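You operate a simulated robot arm through the tools that you are given. There is no shell and no other tool.

You run a simulated robot arm. Do the job below in one go: nothing can be reset, and whatever is moved stays where it is left.

## Task
Leak-test the plug named on the test card at the card's pressure, then turn the dial to zero.
Fine: leave the plug latched in the tester.

It is judged by the outcome, as a careful person would: the job done as asked, and still so three seconds after it is handed in. It fails if anything else is knocked over, pushed out of place, dropped, spilled or broken.

## Robot
A 7-joint arm with a two-finger parallel gripper, fixed in place. Base frame: the origin is at the foot of the arm, x ahead of it, y to its left, z up; the work surface is at about z = 0. Units: cm, rad, N and s.
With the tool pointing down near the work surface it reaches from about 22 to 58 cm from the base axis. Its first joint turns from -1.152 to 1.152 rad. Payload 2.5 kg.
The tool frame sits at the grasp point between the pads (the TCP): z along the fingers, y along the line on which they close. The tips reach 2.3 cm beyond it. Largest opening 9.4 cm; finger width 3.8, thickness 1; the body of the gripper, 5.4 by 9.6 cm, starts 3.9 cm behind the TCP.
Orientation is told as [roll, pitch, yaw] about the base's x, y, z axes, in that order, counted from this pose: with the fingers straight down and closing along the base's y, the tool's x points along the base's -x, its y along +y and its z along -z.

## Interface
- The arm moves only by the tool servo_tool. Its argument "targets" is a list of rows, each an object of numbers (a shift or turn left out is 0, a gripper value left out holds the last): "jaw": the closure, from 0 (fully open) to 1 (shut); "dx", "dy", "dz": the shift along the tool's x, y, z in mm; "wx", "wy", "wz": the turn, a rotation vector about the tool's x, y, z in rad. In form: [{"jaw": .., "dx": .., "dy": .., "dz": .., "wx": .., "wy": .., "wz": ..}, ...]. A call has 1 to 20 rows; each row shifts and turns the commanded pose from where the row before left it, along the tool's axes as they then stand. A row lasts 0.2 s, in which the tool goes at most 5 cm and 0.15 rad; a call with a longer step from one row to the next is refused whole, and so is a gripper value outside its range. Where a pose cannot be reached the arm comes as near as it can. A force on the tool above 90 N (or 10 N above the force at the start of the call, whichever is more), or a blocked arm, ends the call early, and 0.2 s more pass. The fingers move at their own pace (about 10.8 cm/s each) and stop on an object; they squeeze with about 21 N. The grip force told is the motor's: it shows also when the fingers shut on nothing. Time passes only in rows, and 0.2 s behind the last, so rows that do not move let the fingers close. It gives the time, the measured TCP pose, the force on the tool (base axes), the opening and the grip force at its end, in the units of the frame above (readings bear some noise), with the torque about the TCP (base axes, N m) and any sound that the robot's microphone picked up.
- Cameras (640 x 400 px; columns grow to the right, rows downward): "scene" is fixed at [8.59, -39.11, 56.09]; the picture's right is [0.99, -0.15, 0.00], its down [-0.06, -0.41, -0.91] and it looks along [0.14, 0.90, -0.41] (base axes); focal length 282 px, centre (320, 200). "wrist" rides on the gripper at [8.6, 1.6, -7.4] in the tool frame; the picture's right is [-0.18, 0.98, 0.00], its down [-0.58, -0.11, -0.81] and it looks along [-0.79, -0.15, 0.59] (tool axes); focal length 243 px, centre (320, 200). There is no depth. A picture from a camera that has moved, and an enlarged one, comes with that camera's place and axes in the base frame and with its lens.
- capture(camera): a new picture of that camera. No time passes.
- zoom(camera, box): a new picture of the part [left, top, right, bottom] of that camera's present view, enlarged. No time passes.
- close_job(): hands the job in; it is judged then, once.

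Nothing tells you positions but the pictures and the camera data. Unless the task says otherwise, let go and move clear before handing in.

The tools are called after "Request:" as name(argument=value, ...) on one line, values as JSON. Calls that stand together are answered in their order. servo_tool: Moves the arm, as the interface text tells. Its arguments: {"type":"object","properties":{"targets":{"type":"array","items":{"type":"object","properties":{"jaw":{"type":"number"},"dx":{"type":"number"},"dy":{"type":"number"},"dz":{"type":"number"},"wx":{"type":"number"},"wy":{"type":"number"},"wz":{"type":"number"}}}}},"required":["targets"]} The other tools are called the same way: capture (camera) takes a picture; zoom (camera, box) takes an enlarged picture of a part of a camera's view; close_job () hands the job in.

At the start:

```text
t: 0.0
eef_pos: [26.37, 24.93, 38.14]
tool_rot: [0.0, -0.001, 0.001]
wrist_force: [0.2, -0.4, 0.3]
ft_torque: [-0.02, 0.0, 0.05]
grip_width: 9.39
grip_force: 0.1
```

scene: 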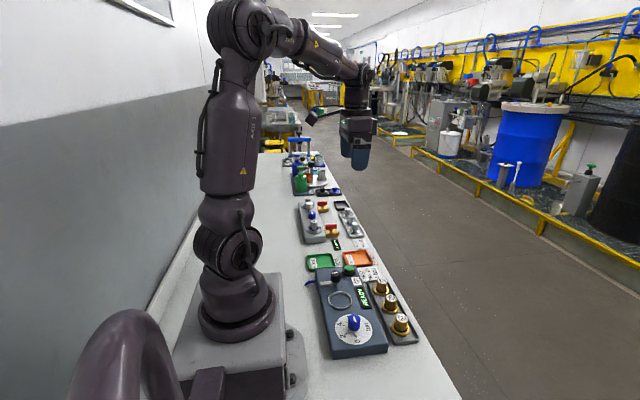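
wrist: 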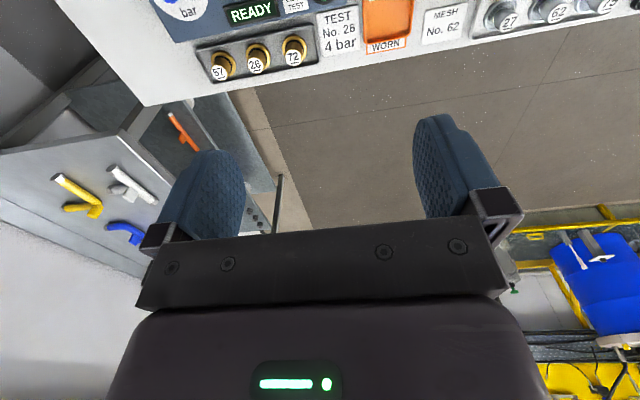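

I see a bench with a leak tester (blue-grey box with a dial, a ring port and a READY display), a rack with plugs 57, 26, 72, and a test card that says "TEST No. 26, 4 bar". I'll zoom in for a closer look before moving anything.

Request:
zoom(camera="scene", box=[290, 240, 430, 360])

Request:
zoom(camera="wrist", box=[140, 0, 400, 120])

Request:
zoom(camera="scene", box=[270, 140, 390, 260])

```text
3.33 times, centred on (360, 300) of scene
camera zoom: at [8.59, -39.11, 56.09], right [0.99, -0.15, 0.0], down [-0.06, -0.41, -0.91], along [0.14, 0.9, -0.41], focal length 940 px, centre (187, -133)
```

zoom: 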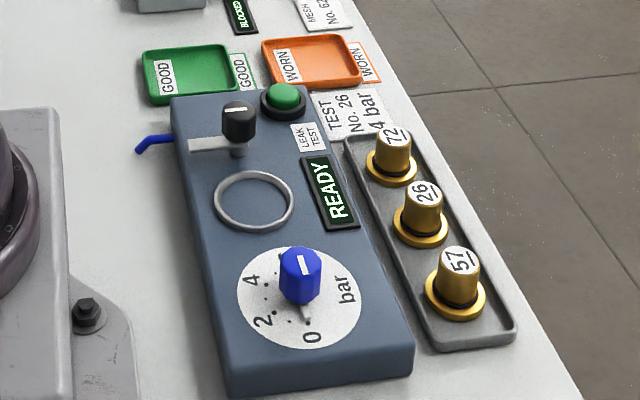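

```text
2.46 times, centred on (270, 60) of wrist
camera zoom: at [17.79, 26.63, 45.7], right [0.18, 0.98, 0.0], down [0.58, -0.11, 0.81], along [0.79, -0.15, -0.59], focal length 597 px, centre (443, 545)
```

zoom: 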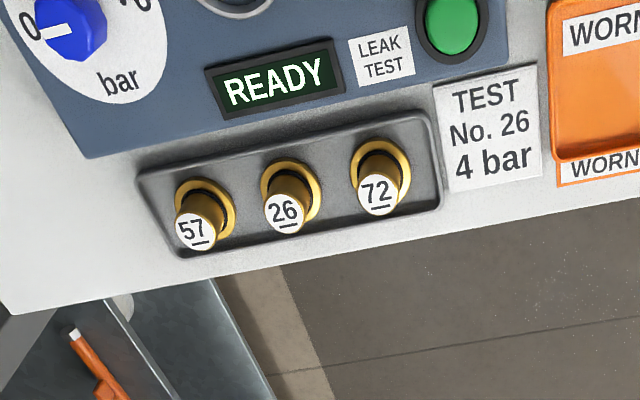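

```text
3.33 times, centred on (330, 200) of scene
camera zoom: at [8.59, -39.11, 56.09], right [0.99, -0.15, 0.0], down [-0.06, -0.41, -0.91], along [0.14, 0.9, -0.41], focal length 940 px, centre (287, 200)
```

zoom: 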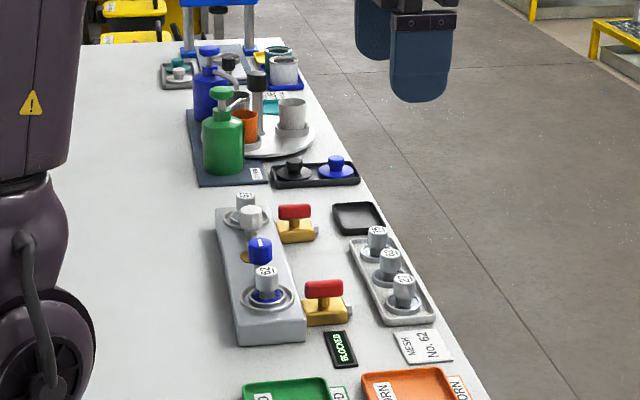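

The test card reads "No. 26, 4 bar", and plug 26 is in the middle of the brass row at about (35, 12). I'll move the wrist camera over the tester and tilt it downward to see the dial, nest, latch and button better.

Request:
servo_tool(targets=[{"dy": -30, "wy": 0.14, "jaw": 0}, {"dy": -30, "wy": 0.14}, {"dy": -30, "wy": 0.14}, {"dy": -30, "wy": 0.14}, {}, {}])

Request:
capture(camera="wrist")

Request:
capture(camera="scene")

```text
t: 1.4
eef_pos: [26.28, 12.92, 38.29]
tool_rot: [0.001, 0.561, -0.001]
wrist_force: [-0.1, 0.9, -0.5]
ft_torque: [-0.01, 0.01, 0.0]
grip_width: 9.4
grip_force: 0.1
```

```text
taken
camera wrist: at [22.97, 14.54, 49.18], right [0.16, 0.98, -0.1], down [0.92, -0.11, 0.37], along [0.36, -0.15, -0.92], focal length 243 px, centre (320, 200)
```

wrist: 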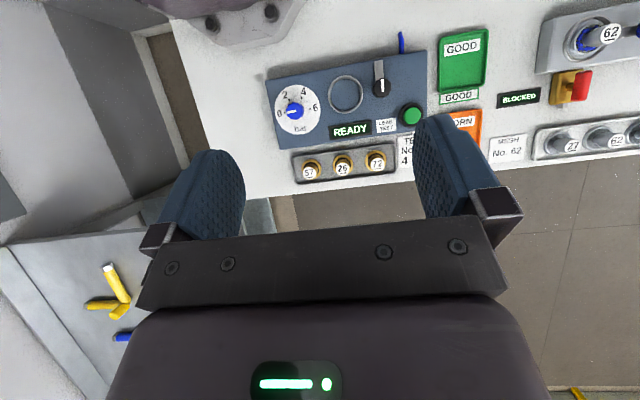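

```text
taken
```

scene: 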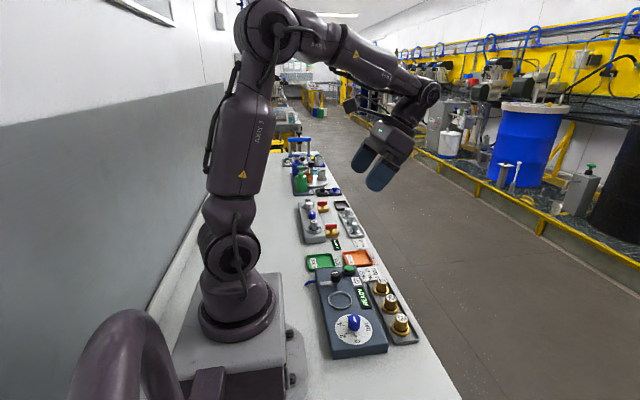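

Request:
zoom(camera="wrist", box=[260, 20, 500, 190])

Request:
zoom(camera="wrist", box=[260, 50, 360, 150])

Request:
zoom(camera="wrist", box=[340, 20, 440, 140])

Request:
zoom(camera="wrist", box=[280, 130, 410, 190])

```text
2.35 times, centred on (380, 105) of wrist
camera zoom: at [22.97, 14.54, 49.18], right [0.16, 0.98, -0.1], down [0.92, -0.11, 0.37], along [0.36, -0.15, -0.92], focal length 571 px, centre (179, 424)
```

zoom: 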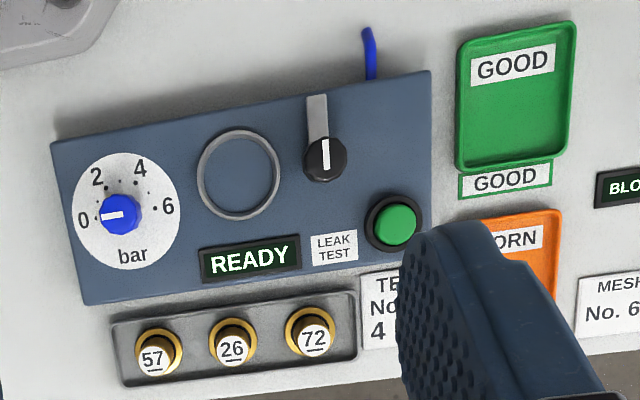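

```text
4.00 times, centred on (310, 100) of wrist
camera zoom: at [22.97, 14.54, 49.18], right [0.16, 0.98, -0.1], down [0.92, -0.11, 0.37], along [0.36, -0.15, -0.92], focal length 970 px, centre (360, 600)
```

zoom: 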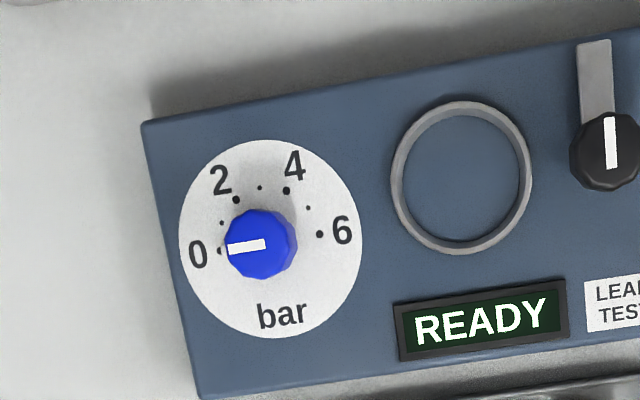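

```text
3.33 times, centred on (390, 80) of wrist
camera zoom: at [22.97, 14.54, 49.18], right [0.16, 0.98, -0.1], down [0.92, -0.11, 0.37], along [0.36, -0.15, -0.92], focal length 809 px, centre (87, 600)
```

zoom: 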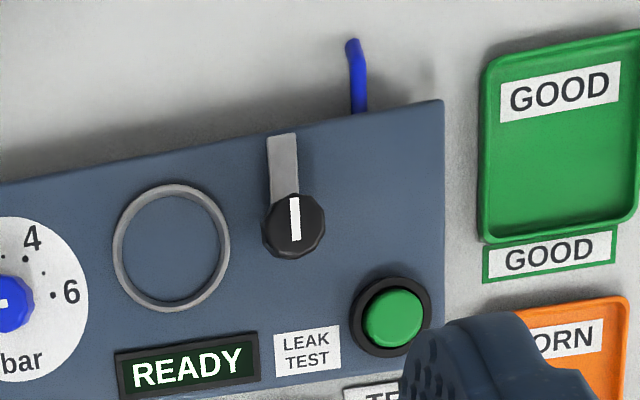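

```text
4.92 times, centred on (345, 160) of wrist
camera zoom: at [22.97, 14.54, 49.18], right [0.16, 0.98, -0.1], down [0.92, -0.11, 0.37], along [0.36, -0.15, -0.92], focal length 1194 px, centre (197, 397)
```

zoom: 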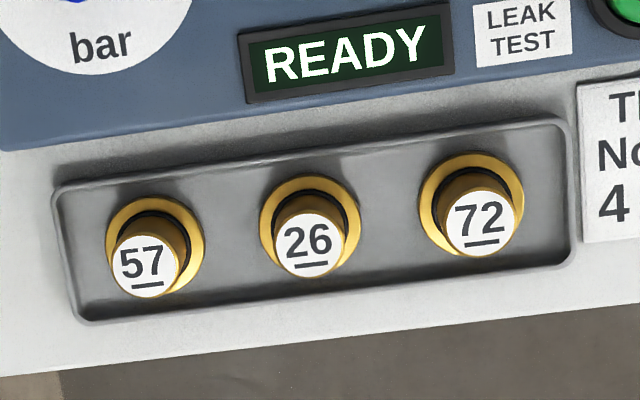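

The tester is square with the bench axes: dial at about (23, 5.8), nest ring at (21.9, 14.6), latch knob at (21.9, 20.7), green button at (27, 25.7). Plug 26 stands at about (34.9, 12.6), so I'll straighten the tool and go above it for a close look.

Request:
servo_tool(targets=[{"wy": -0.14}, {"wy": -0.14}, {"wy": -0.14}, {"wy": -0.141}, {"dx": -14, "dz": 38}, {"dx": -14, "dz": 38}, {"dx": -14, "dz": 38}, {"dx": -14, "dz": 38}, {"dx": -15, "dz": 38}, {"dx": -15, "dy": -3, "dz": 38}, {}, {}])

Request:
capture(camera="wrist")

Request:
capture(camera="scene")

```text
t: 4.0
eef_pos: [34.72, 12.73, 15.51]
tool_rot: [0.0, -0.002, -0.002]
wrist_force: [0.5, -0.1, -0.6]
ft_torque: [0.03, -0.03, 0.0]
grip_width: 9.38
grip_force: 0.1
```

```text
taken
camera wrist: at [26.27, 14.46, 22.96], right [0.18, 0.98, 0.0], down [0.58, -0.11, 0.81], along [0.79, -0.15, -0.59], focal length 243 px, centre (320, 200)
```

wrist: 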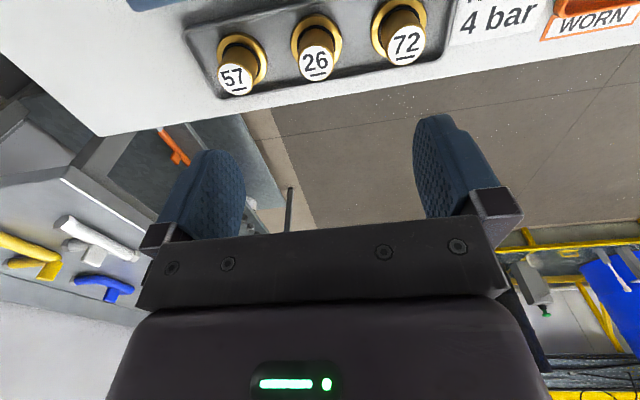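

```text
taken
```

scene: 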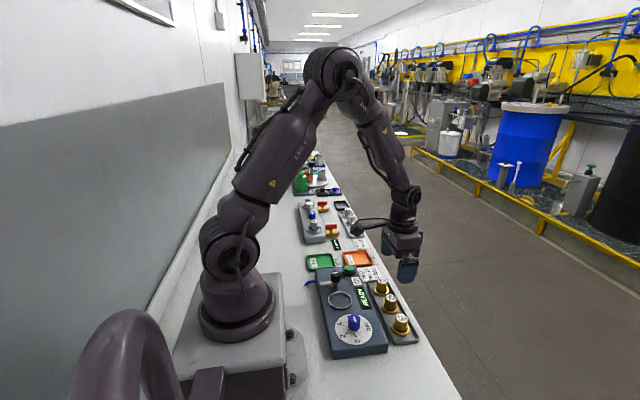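

Request:
zoom(camera="wrist", box=[260, 0, 380, 100])

Request:
zoom(camera="scene", box=[365, 270, 425, 350])

Request:
zoom(camera="scene", box=[300, 255, 400, 335])

```text
4.00 times, centred on (320, 50) of wrist
camera zoom: at [26.27, 14.46, 22.96], right [0.18, 0.98, 0.0], down [0.58, -0.11, 0.81], along [0.79, -0.15, -0.59], focal length 970 px, centre (320, 800)
```

zoom: 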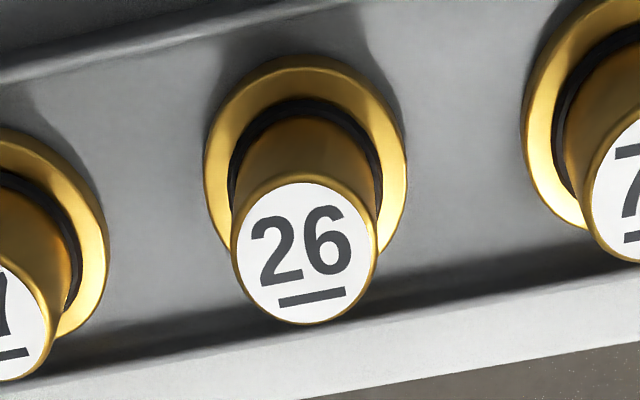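

```text
5.00 times, centred on (395, 310) of scene
camera zoom: at [8.59, -39.11, 56.09], right [0.99, -0.15, 0.0], down [-0.06, -0.41, -0.91], along [0.14, 0.9, -0.41], focal length 1409 px, centre (-55, -350)
```

zoom: 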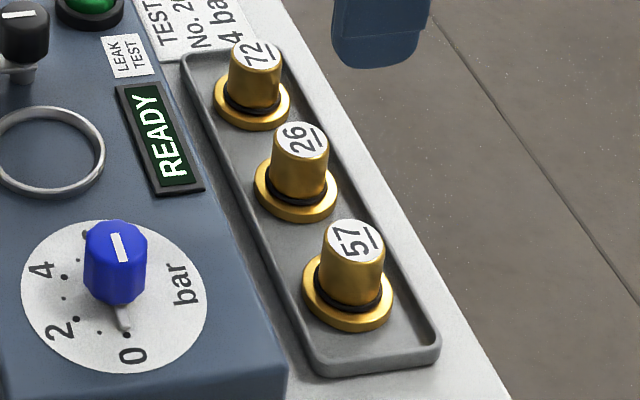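

```text
5.00 times, centred on (350, 295) of scene
camera zoom: at [8.59, -39.11, 56.09], right [0.99, -0.15, 0.0], down [-0.06, -0.41, -0.91], along [0.14, 0.9, -0.41], focal length 1409 px, centre (170, -275)
```

zoom: 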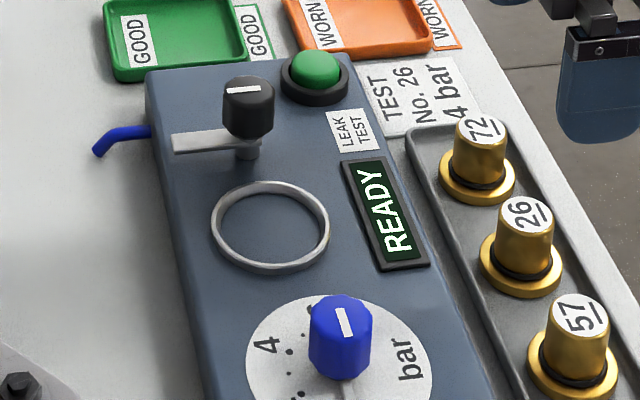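

Plug 26 is nearly under the tool. I'll partly close the fingers so they clear the neighbouring plugs, come down just above it and look again.

Request:
servo_tool(targets=[{"jaw": 0.45}, {"dz": 37, "dy": -1}, {"dz": 38}, {}, {}])

Request:
capture(camera="wrist")

Request:
zoom(camera="scene", box=[350, 230, 450, 350])

```text
t: 5.2
eef_pos: [34.87, 12.49, 8.06]
tool_rot: [0.001, -0.001, 0.0]
wrist_force: [0.1, -0.2, -0.3]
ft_torque: [-0.01, 0.02, 0.02]
grip_width: 5.15
grip_force: 0.0
```

```text
taken
camera wrist: at [26.3, 14.19, 15.53], right [0.18, 0.98, 0.0], down [0.58, -0.11, 0.81], along [0.79, -0.15, -0.59], focal length 243 px, centre (320, 200)
```

wrist: 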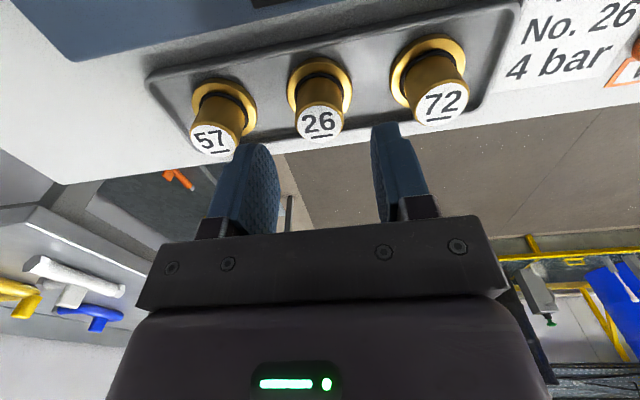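

```text
3.33 times, centred on (400, 290) of scene
camera zoom: at [8.59, -39.11, 56.09], right [0.99, -0.15, 0.0], down [-0.06, -0.41, -0.91], along [0.14, 0.9, -0.41], focal length 940 px, centre (53, -100)
```

zoom: 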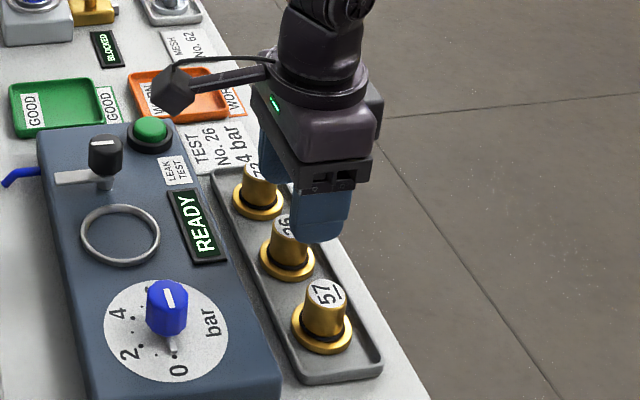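

Request:
zoom(camera="wrist", box=[260, 40, 380, 160])

```text
3.33 times, centred on (320, 100) of wrist
camera zoom: at [26.3, 14.19, 15.53], right [0.18, 0.98, 0.0], down [0.58, -0.11, 0.81], along [0.79, -0.15, -0.59], focal length 809 px, centre (320, 533)
```

zoom: 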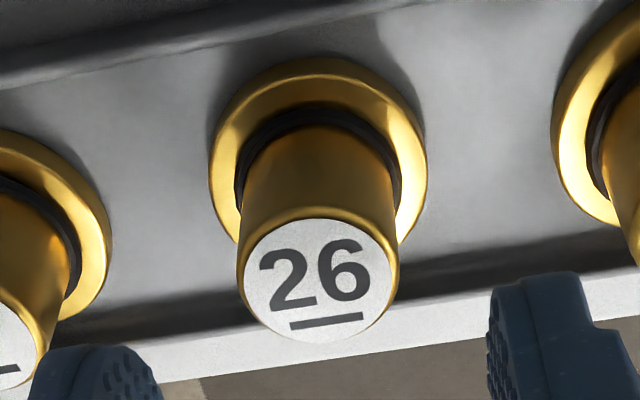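

The plug is centred between the fingers (about x 34.65, y 12.6). I'll come down so the pads surround the stem above its flange, close, and check the grip.

Request:
servo_tool(targets=[{"dx": 2, "dz": 19}, {"dz": 19}, {}, {"jaw": 1}, {"jaw": 1}, {"jaw": 1}])

Request:
capture(camera="wrist")

Request:
zoom(camera="scene", box=[350, 230, 450, 350])

```text
t: 6.6
eef_pos: [34.6, 12.37, 4.31]
tool_rot: [0.0, -0.001, -0.002]
wrist_force: [0.8, -0.4, 0.2]
ft_torque: [0.02, -0.06, 0.01]
grip_width: 2.75
grip_force: 21.0
```

```text
taken
camera wrist: at [26.17, 14.09, 11.83], right [0.19, 0.98, 0.0], down [0.58, -0.11, 0.81], along [0.79, -0.15, -0.59], focal length 243 px, centre (320, 200)
```

wrist: 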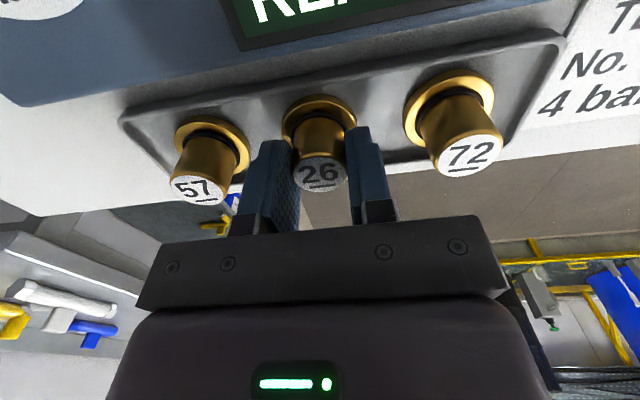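

```text
3.33 times, centred on (400, 290) of scene
camera zoom: at [8.59, -39.11, 56.09], right [0.99, -0.15, 0.0], down [-0.06, -0.41, -0.91], along [0.14, 0.9, -0.41], focal length 940 px, centre (53, -100)
```

zoom: 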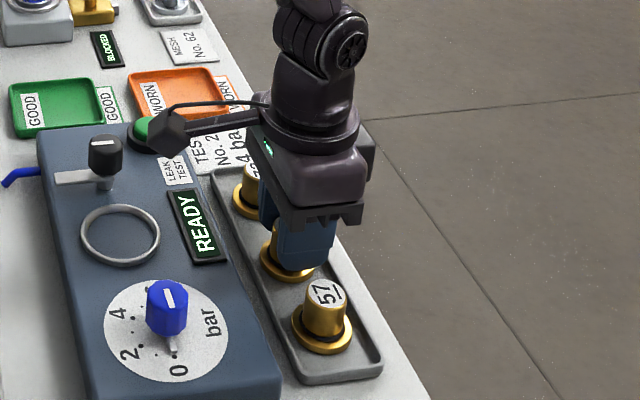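

Plug 26 is gripped at 2.75 cm. I'll lift it straight up and carry it to above the nest ring.

Request:
servo_tool(targets=[{"dz": -15, "jaw": 1}, {"dz": -40}, {"dz": -45}, {"dx": 30, "dy": 6}, {"dx": 33, "dy": 5}, {"dx": 33, "dy": 5}, {"dx": 31, "dy": 5}, {}, {}])

Request:
capture(camera="wrist")

Request:
capture(camera="scene")

```text
t: 8.6
eef_pos: [22.14, 14.85, 14.04]
tool_rot: [-0.001, -0.003, -0.003]
wrist_force: [0.2, -0.2, -1.6]
ft_torque: [0.01, 0.02, -0.04]
grip_width: 2.74
grip_force: 20.6
```

```text
taken
camera wrist: at [13.59, 16.55, 21.49], right [0.19, 0.98, 0.0], down [0.58, -0.11, 0.81], along [0.79, -0.15, -0.59], focal length 243 px, centre (320, 200)
```

wrist: 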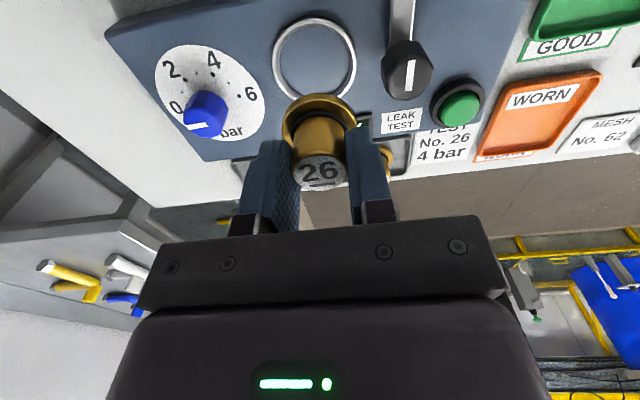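

```text
taken
```

scene: 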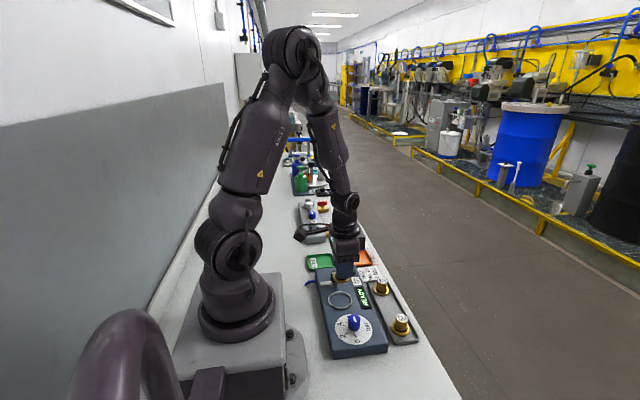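

Request:
zoom(camera="wrist", box=[250, 0, 390, 200])

Request:
zoom(camera="scene", box=[290, 230, 430, 350])

Request:
zoom(camera="wrist", box=[360, 0, 500, 140])

Request:
zoom(camera="wrist", box=[140, 30, 280, 170])

```text
2.00 times, centred on (320, 100) of wrist
camera zoom: at [13.59, 16.55, 21.49], right [0.19, 0.98, 0.0], down [0.58, -0.11, 0.81], along [0.79, -0.15, -0.59], focal length 485 px, centre (320, 400)
```

zoom: 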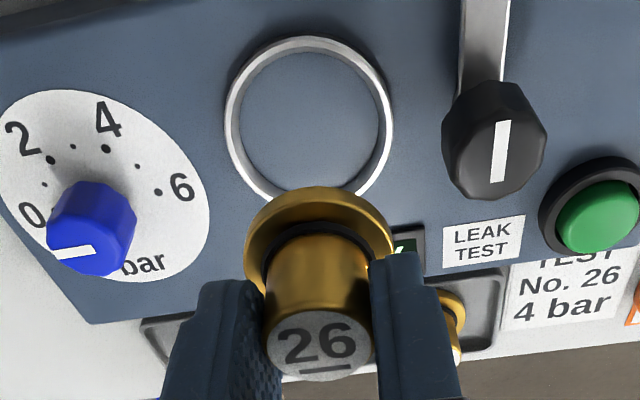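

```text
3.33 times, centred on (360, 290) of scene
camera zoom: at [8.59, -39.11, 56.09], right [0.99, -0.15, 0.0], down [-0.06, -0.41, -0.91], along [0.14, 0.9, -0.41], focal length 940 px, centre (187, -100)
```

zoom: 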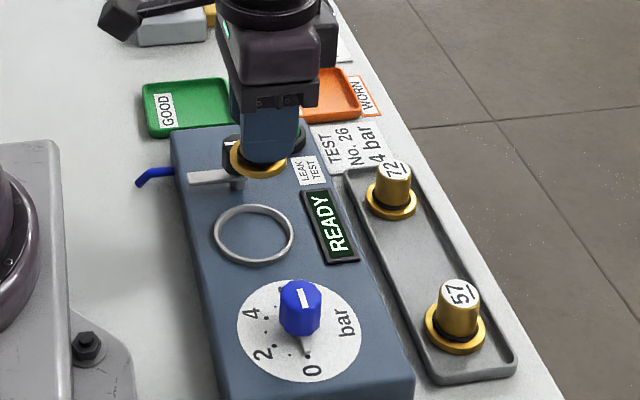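

```text
2.86 times, centred on (430, 70) of wrist
camera zoom: at [13.59, 16.55, 21.49], right [0.19, 0.98, 0.0], down [0.58, -0.11, 0.81], along [0.79, -0.15, -0.59], focal length 693 px, centre (6, 571)
```

zoom: 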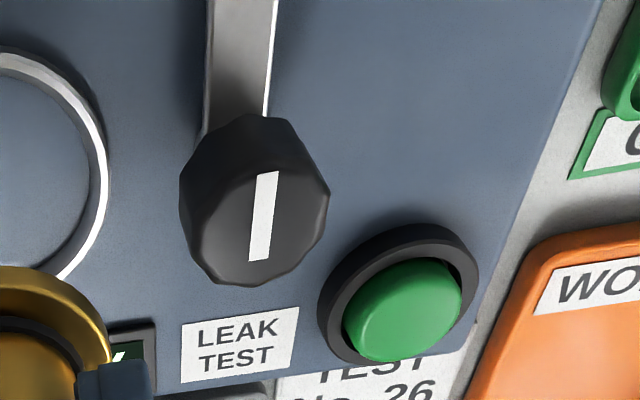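

```text
2.86 times, centred on (210, 100) of wrist
camera zoom: at [13.59, 16.55, 21.49], right [0.19, 0.98, 0.0], down [0.58, -0.11, 0.81], along [0.79, -0.15, -0.59], focal length 693 px, centre (634, 486)
```

zoom: 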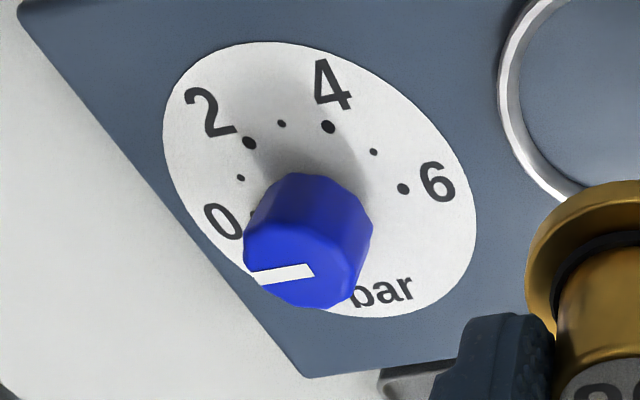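

The plug hangs straight in the grip, and the nest ring is at about (21.65, 14.65), slightly toward the base from the plug. I'll shift over it and come down to just above the ring to check alignment.

Request:
servo_tool(targets=[{"dx": 3.5, "dy": -2.5, "dz": 25}, {"dz": 28}, {}, {}])

Request:
capture(camera="wrist")

Request:
zoom(camera="scene", box=[300, 250, 400, 330])

Request:
zoom(camera="wrist", box=[250, 30, 390, 210])

```text
t: 9.6
eef_pos: [21.72, 14.41, 8.8]
tool_rot: [-0.001, 0.0, -0.002]
wrist_force: [-0.1, 0.0, -1.7]
ft_torque: [0.01, 0.03, -0.02]
grip_width: 2.72
grip_force: 20.8
```

```text
taken
camera wrist: at [13.07, 16.15, 16.29], right [0.18, 0.98, 0.0], down [0.58, -0.11, 0.81], along [0.79, -0.15, -0.59], focal length 243 px, centre (320, 200)
```

wrist: 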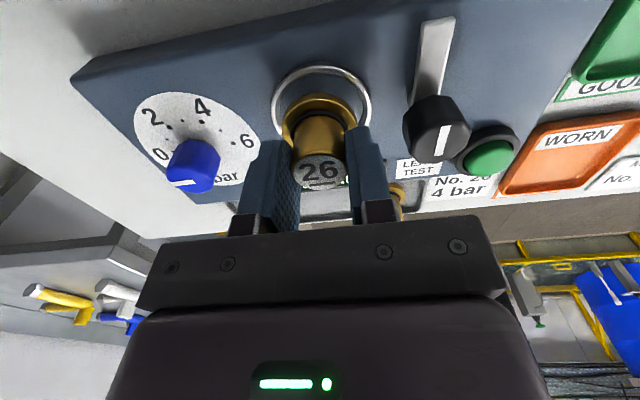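

```text
5.00 times, centred on (350, 290) of scene
camera zoom: at [8.59, -39.11, 56.09], right [0.99, -0.15, 0.0], down [-0.06, -0.41, -0.91], along [0.14, 0.9, -0.41], focal length 1409 px, centre (170, -250)
```

zoom: 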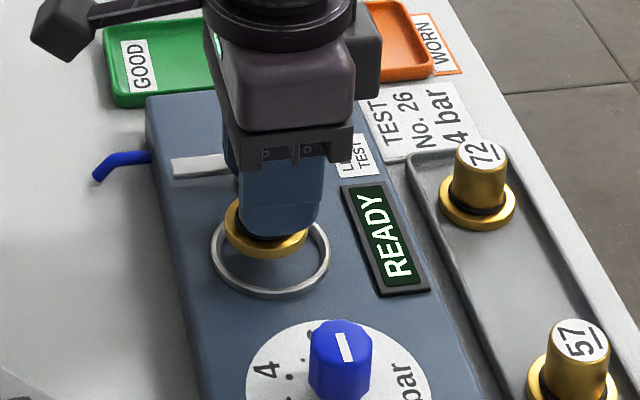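

```text
2.22 times, centred on (320, 120) of wrist
camera zoom: at [13.07, 16.15, 16.29], right [0.18, 0.98, 0.0], down [0.58, -0.11, 0.81], along [0.79, -0.15, -0.59], focal length 539 px, centre (320, 378)
```

zoom: 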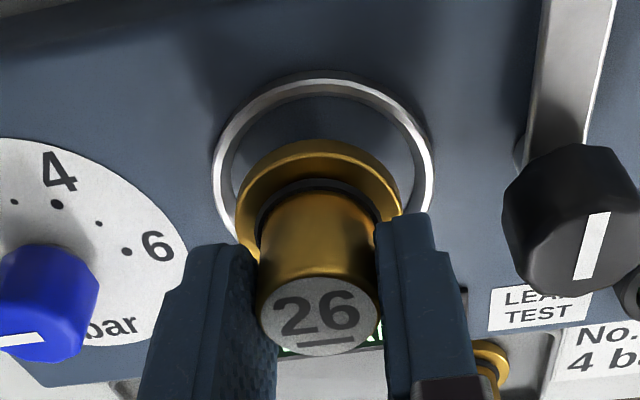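

The flange looks centred on the ring in y, but about 3 mm short in x. I'll correct that and lower a bit more.

Request:
servo_tool(targets=[{"dx": -2.7, "dz": 4}, {"dz": 4}, {}, {}])

Request:
zoom(camera="scene", box=[300, 250, 400, 330])

Request:
zoom(camera="wrist", box=[250, 30, 390, 210])

```text
t: 10.6
eef_pos: [21.98, 14.47, 8.02]
tool_rot: [0.001, -0.004, -0.001]
wrist_force: [0.4, 0.2, -1.3]
ft_torque: [0.0, -0.02, 0.03]
grip_width: 2.75
grip_force: 21.1
```

```text
5.00 times, centred on (350, 290) of scene
camera zoom: at [8.59, -39.11, 56.09], right [0.99, -0.15, 0.0], down [-0.06, -0.41, -0.91], along [0.14, 0.9, -0.41], focal length 1409 px, centre (170, -250)
```

zoom: 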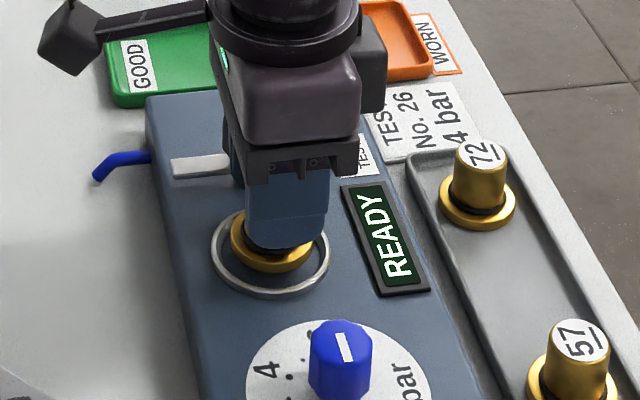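

```text
2.22 times, centred on (320, 120) of wrist
camera zoom: at [13.38, 16.1, 15.51], right [0.18, 0.98, 0.0], down [0.58, -0.11, 0.81], along [0.79, -0.15, -0.59], focal length 539 px, centre (320, 378)
```

zoom: 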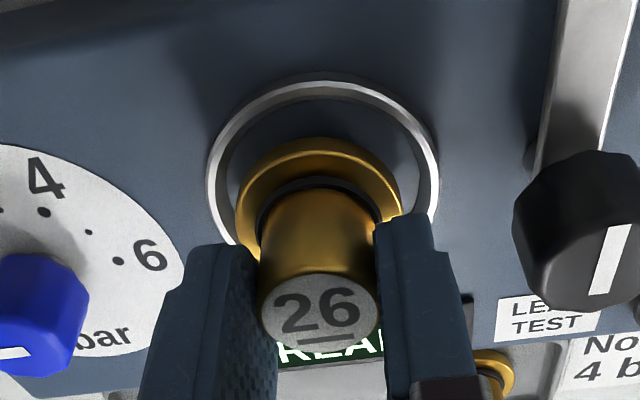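

Aligned within about 1 mm now. I'll lower slowly in small steps to seat the plug, watching the force.

Request:
servo_tool(targets=[{"dy": 0.6, "dz": 2}, {"dz": 2}, {"dz": 2}, {"dz": 1}, {}])

Request:
zoom(camera="scene", box=[300, 250, 400, 330])

Request:
zoom(camera="wrist", box=[250, 30, 390, 210])

```text
t: 11.8
eef_pos: [21.98, 14.54, 7.31]
tool_rot: [0.0, -0.002, 0.0]
wrist_force: [-0.4, -0.1, -2.5]
ft_torque: [-0.01, 0.03, 0.01]
grip_width: 2.71
grip_force: 21.0
```

```text
5.00 times, centred on (350, 290) of scene
camera zoom: at [8.59, -39.11, 56.09], right [0.99, -0.15, 0.0], down [-0.06, -0.41, -0.91], along [0.14, 0.9, -0.41], focal length 1409 px, centre (170, -250)
```

zoom: 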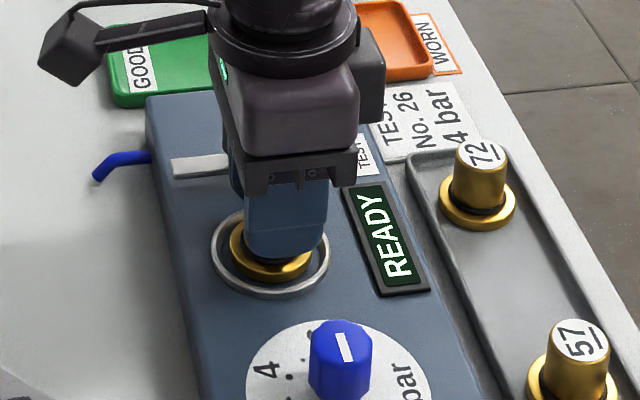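

```text
2.22 times, centred on (320, 120) of wrist
camera zoom: at [13.37, 16.19, 14.81], right [0.18, 0.98, 0.0], down [0.58, -0.11, 0.81], along [0.79, -0.15, -0.59], focal length 539 px, centre (320, 378)
```

zoom: 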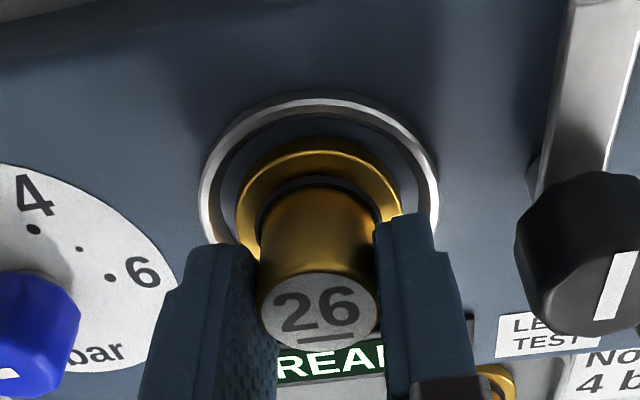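

Request:
servo_tool(targets=[{"dz": 1}, {"dz": 1}, {"dz": 1}, {}])

Request:
zoom(camera="scene", box=[310, 270, 370, 318])

Request:
zoom(camera="wrist", box=[250, 30, 390, 210])

```text
t: 12.8
eef_pos: [21.89, 14.5, 7.16]
tool_rot: [0.001, -0.002, 0.0]
wrist_force: [-14.7, -0.2, 76.0]
ft_torque: [-0.21, 0.49, -0.02]
grip_width: 2.71
grip_force: 21.0
```

```text
8.33 times, centred on (340, 294) of scene
camera zoom: at [8.57, -39.12, 56.09], right [0.99, -0.15, 0.0], down [-0.06, -0.41, -0.91], along [0.14, 0.9, -0.41], focal length 2349 px, centre (153, -583)
```

zoom: 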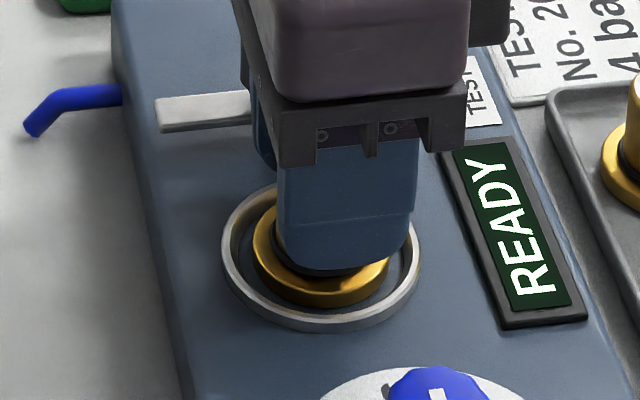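

```text
2.22 times, centred on (320, 120) of wrist
camera zoom: at [13.38, 16.14, 14.6], right [0.18, 0.98, 0.0], down [0.58, -0.11, 0.81], along [0.79, -0.15, -0.59], focal length 539 px, centre (320, 378)
```

zoom: 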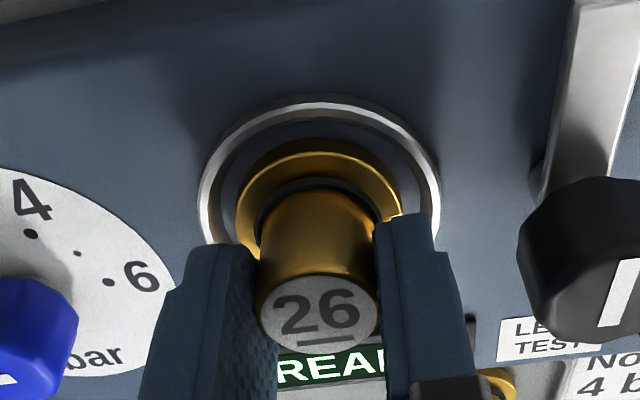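

The plug is bottomed in the nest (76 N push). I'll ease the push off before opening the fingers.

Request:
servo_tool(targets=[{"dz": -0.7}, {"dz": -0.5}, {}])

```text
t: 13.6
eef_pos: [21.95, 14.53, 7.04]
tool_rot: [-0.001, -0.001, 0.0]
wrist_force: [-11.4, 0.3, 48.0]
ft_torque: [-0.05, 0.18, 0.06]
grip_width: 2.71
grip_force: 21.0
```

Request:
servo_tool(targets=[{"dz": -0.8}, {"dz": -0.6}, {}])

Request:
zoom(camera="wrist", box=[250, 30, 390, 210])

```text
t: 14.4
eef_pos: [21.96, 14.44, 7.23]
tool_rot: [0.001, -0.002, -0.003]
wrist_force: [0.0, 0.6, -1.9]
ft_torque: [0.02, 0.03, -0.01]
grip_width: 2.73
grip_force: 21.3
```

```text
2.22 times, centred on (320, 120) of wrist
camera zoom: at [13.38, 16.07, 14.8], right [0.19, 0.98, 0.0], down [0.58, -0.11, 0.81], along [0.79, -0.15, -0.59], focal length 539 px, centre (320, 378)
```

zoom: 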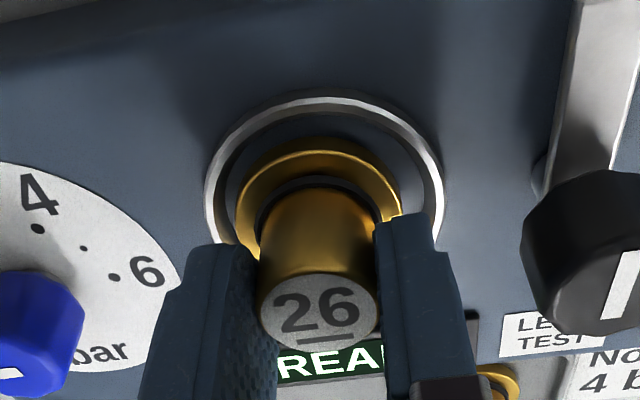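

Only the plug's weight is on the tool now, so it is hanging just off the nest floor. I'll lower by half a millimetre, open the fingers and rise clear.

Request:
servo_tool(targets=[{"dy": 0.5, "dz": 0.6}, {}, {"jaw": 0.5}, {"jaw": 0.5}, {"dz": -20}, {"dz": -40}, {"dz": -40}, {}, {}])

Request:
capture(camera="wrist")

Request:
zoom(camera="scene", box=[300, 250, 400, 330])

```text
t: 16.4
eef_pos: [21.92, 14.6, 17.04]
tool_rot: [-0.001, -0.003, 0.0]
wrist_force: [-0.3, -0.4, -0.1]
ft_torque: [-0.01, -0.01, -0.02]
grip_width: 4.67
grip_force: 0.0
```

```text
taken
camera wrist: at [13.39, 16.27, 24.55], right [0.19, 0.98, 0.0], down [0.58, -0.11, 0.81], along [0.79, -0.15, -0.59], focal length 243 px, centre (320, 200)
```

wrist: 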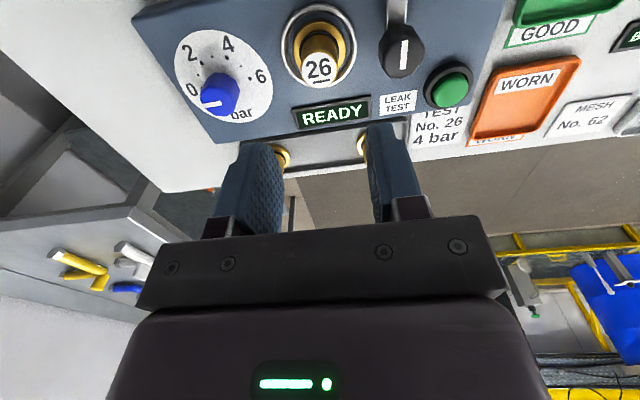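

```text
5.00 times, centred on (350, 290) of scene
camera zoom: at [8.59, -39.11, 56.09], right [0.99, -0.15, 0.0], down [-0.06, -0.41, -0.91], along [0.14, 0.9, -0.41], focal length 1409 px, centre (170, -250)
```

zoom: 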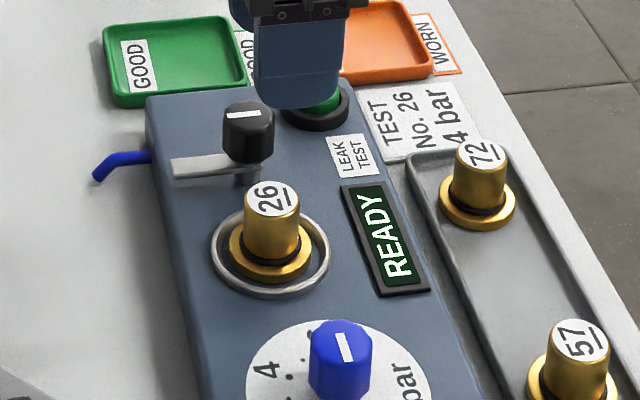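

Plug 26 is upright in the nest. Next is the latch knob, so I'll zoom in on it to place it precisely.

Request:
zoom(camera="wrist", box=[270, 0, 490, 120])

Request:
zoom(camera="scene", box=[310, 260, 370, 308])

```text
2.91 times, centred on (380, 60) of wrist
camera zoom: at [13.39, 16.27, 24.55], right [0.19, 0.98, 0.0], down [0.58, -0.11, 0.81], along [0.79, -0.15, -0.59], focal length 706 px, centre (146, 607)
```

zoom: 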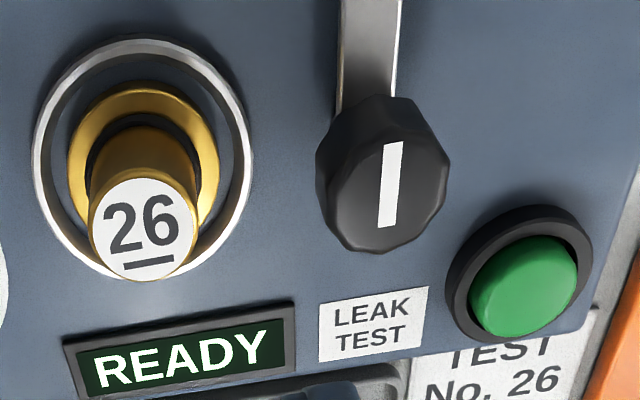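

```text
8.33 times, centred on (340, 284) of scene
camera zoom: at [8.59, -39.11, 56.09], right [0.99, -0.15, 0.0], down [-0.06, -0.41, -0.91], along [0.14, 0.9, -0.41], focal length 2349 px, centre (153, -500)
```

zoom: 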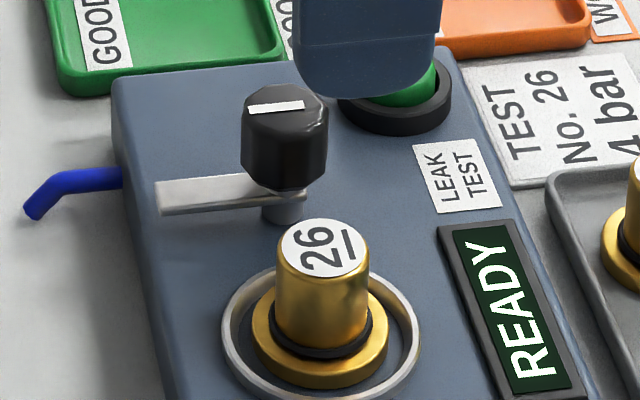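

The latch knob is at about (21.9, 20.5) with its top near z 7. I'll move over it at a safe height, then come down above it and check.

Request:
servo_tool(targets=[{"dy": 30, "jaw": 0.45}, {"dy": 29.5}, {"dz": 35}, {"dz": 35}, {}, {}])

Request:
capture(camera="wrist")

Request:
zoom(camera="scene", box=[300, 240, 400, 320])

Request:
zoom(camera="wrist", box=[240, 20, 400, 200])

```text
t: 17.8
eef_pos: [22.25, 20.51, 10.29]
tool_rot: [-0.001, -0.003, 0.0]
wrist_force: [0.0, -0.6, 0.5]
ft_torque: [0.02, 0.02, -0.03]
grip_width: 5.18
grip_force: 0.1
```

```text
taken
camera wrist: at [13.67, 22.19, 17.74], right [0.18, 0.98, 0.0], down [0.58, -0.11, 0.81], along [0.79, -0.15, -0.59], focal length 243 px, centre (320, 200)
```

wrist: 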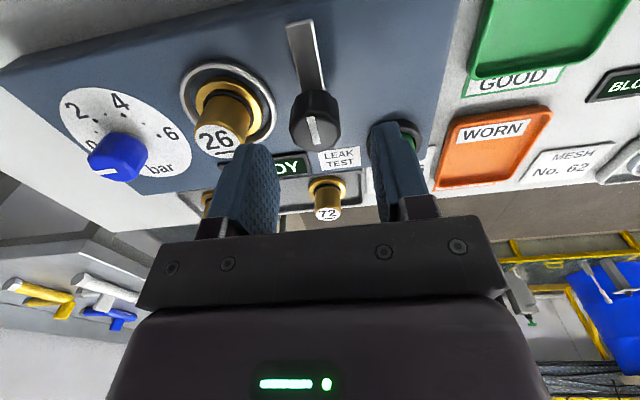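

```text
5.00 times, centred on (350, 280) of scene
camera zoom: at [8.59, -39.11, 56.09], right [0.99, -0.15, 0.0], down [-0.06, -0.41, -0.91], along [0.14, 0.9, -0.41], focal length 1409 px, centre (170, -200)
```

zoom: 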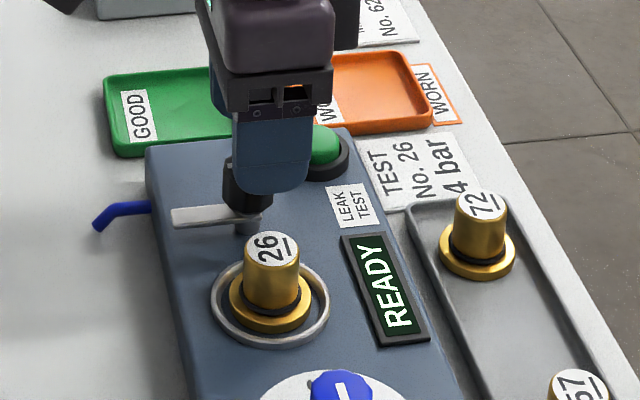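

```text
2.22 times, centred on (320, 110) of wrist
camera zoom: at [13.67, 22.19, 17.74], right [0.18, 0.98, 0.0], down [0.58, -0.11, 0.81], along [0.79, -0.15, -0.59], focal length 539 px, centre (320, 400)
```

zoom: 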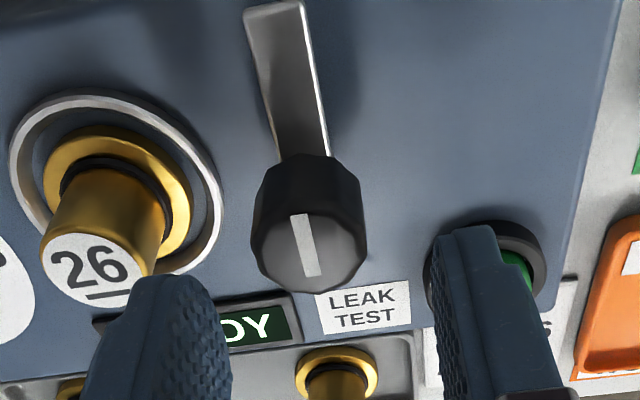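

Request:
servo_tool(targets=[{"dx": 3.5, "dy": -2.7, "dz": 10}, {"dz": 10}, {"dz": 10}, {}])

Request:
zoom(camera="wrist", box=[240, 60, 400, 220])

Request:
zoom(camera="scene", box=[300, 240, 400, 320])

```text
t: 18.8
eef_pos: [21.71, 20.18, 7.17]
tool_rot: [0.001, -0.001, -0.001]
wrist_force: [0.0, -1.0, -0.1]
ft_torque: [-0.03, 0.01, -0.02]
grip_width: 5.19
grip_force: 0.0
```

```text
2.50 times, centred on (320, 140) of wrist
camera zoom: at [13.18, 21.89, 14.72], right [0.18, 0.98, 0.0], down [0.58, -0.11, 0.81], along [0.79, -0.15, -0.59], focal length 606 px, centre (320, 350)
```

zoom: 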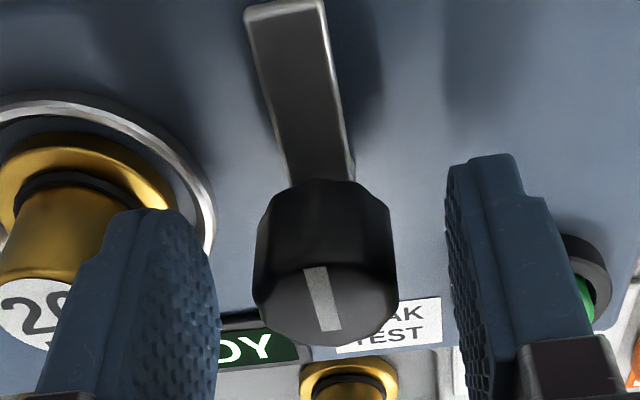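

```text
5.00 times, centred on (350, 280) of scene
camera zoom: at [8.59, -39.11, 56.09], right [0.99, -0.15, 0.0], down [-0.06, -0.41, -0.91], along [0.14, 0.9, -0.41], focal length 1409 px, centre (170, -200)
```

zoom: 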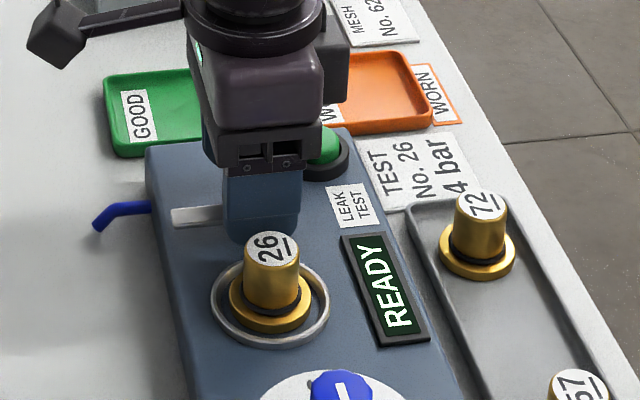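

The y alignment is good, but x is uncertain by a couple of millimetres in this view. I'll rise and turn the tool a quarter turn so the camera looks along y, which shows the knob's x directly and also gives a good starting angle for turning the latch.

Request:
servo_tool(targets=[{"dz": -30}, {"wz": 0.1428}, {"wz": 0.1428}, {"wz": 0.1428}, {"wz": 0.1428}, {"wz": 0.1428}, {"wz": 0.1428}, {"wz": 0.1428}, {"wz": 0.1428}, {"wz": 0.1428}, {"wz": 0.1428}, {"wz": 0.1428}, {}, {}])

Request:
capture(camera="wrist")

Request:
capture(camera="scene")

```text
t: 21.8
eef_pos: [21.82, 20.24, 10.26]
tool_rot: [0.002, -0.001, -1.572]
wrist_force: [-0.2, 0.0, 0.1]
ft_torque: [0.0, 0.02, 0.0]
grip_width: 5.18
grip_force: 0.1
```

```text
taken
camera wrist: at [23.45, 28.93, 17.68], right [0.98, -0.19, 0.0], down [-0.11, -0.58, 0.81], along [-0.15, -0.79, -0.59], focal length 243 px, centre (320, 200)
```

wrist: 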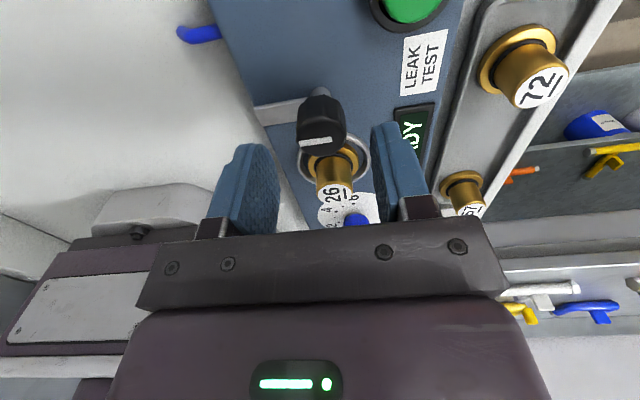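

```text
taken
```

scene: 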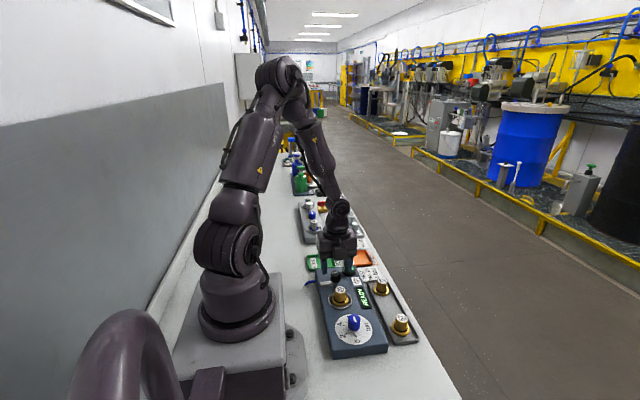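

Request:
zoom(camera="wrist", box=[240, 70, 400, 230])

Request:
zoom(camera="scene", box=[300, 240, 400, 320])

```text
2.50 times, centred on (320, 150) of wrist
camera zoom: at [23.45, 28.93, 17.68], right [0.98, -0.19, 0.0], down [-0.11, -0.58, 0.81], along [-0.15, -0.79, -0.59], focal length 606 px, centre (320, 325)
```

zoom: 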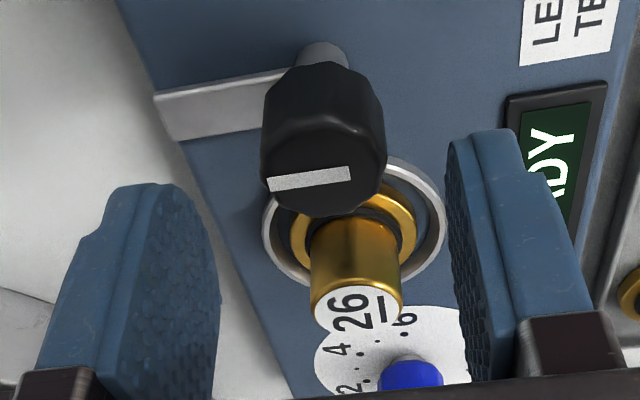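

```text
5.00 times, centred on (350, 280) of scene
camera zoom: at [8.59, -39.11, 56.09], right [0.99, -0.15, 0.0], down [-0.06, -0.41, -0.91], along [0.14, 0.9, -0.41], focal length 1409 px, centre (170, -200)
```

zoom: 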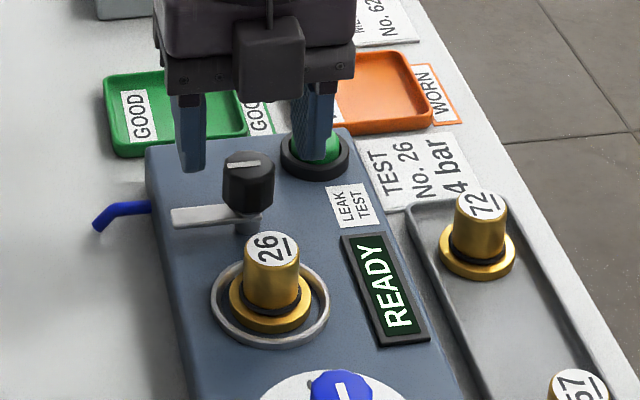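

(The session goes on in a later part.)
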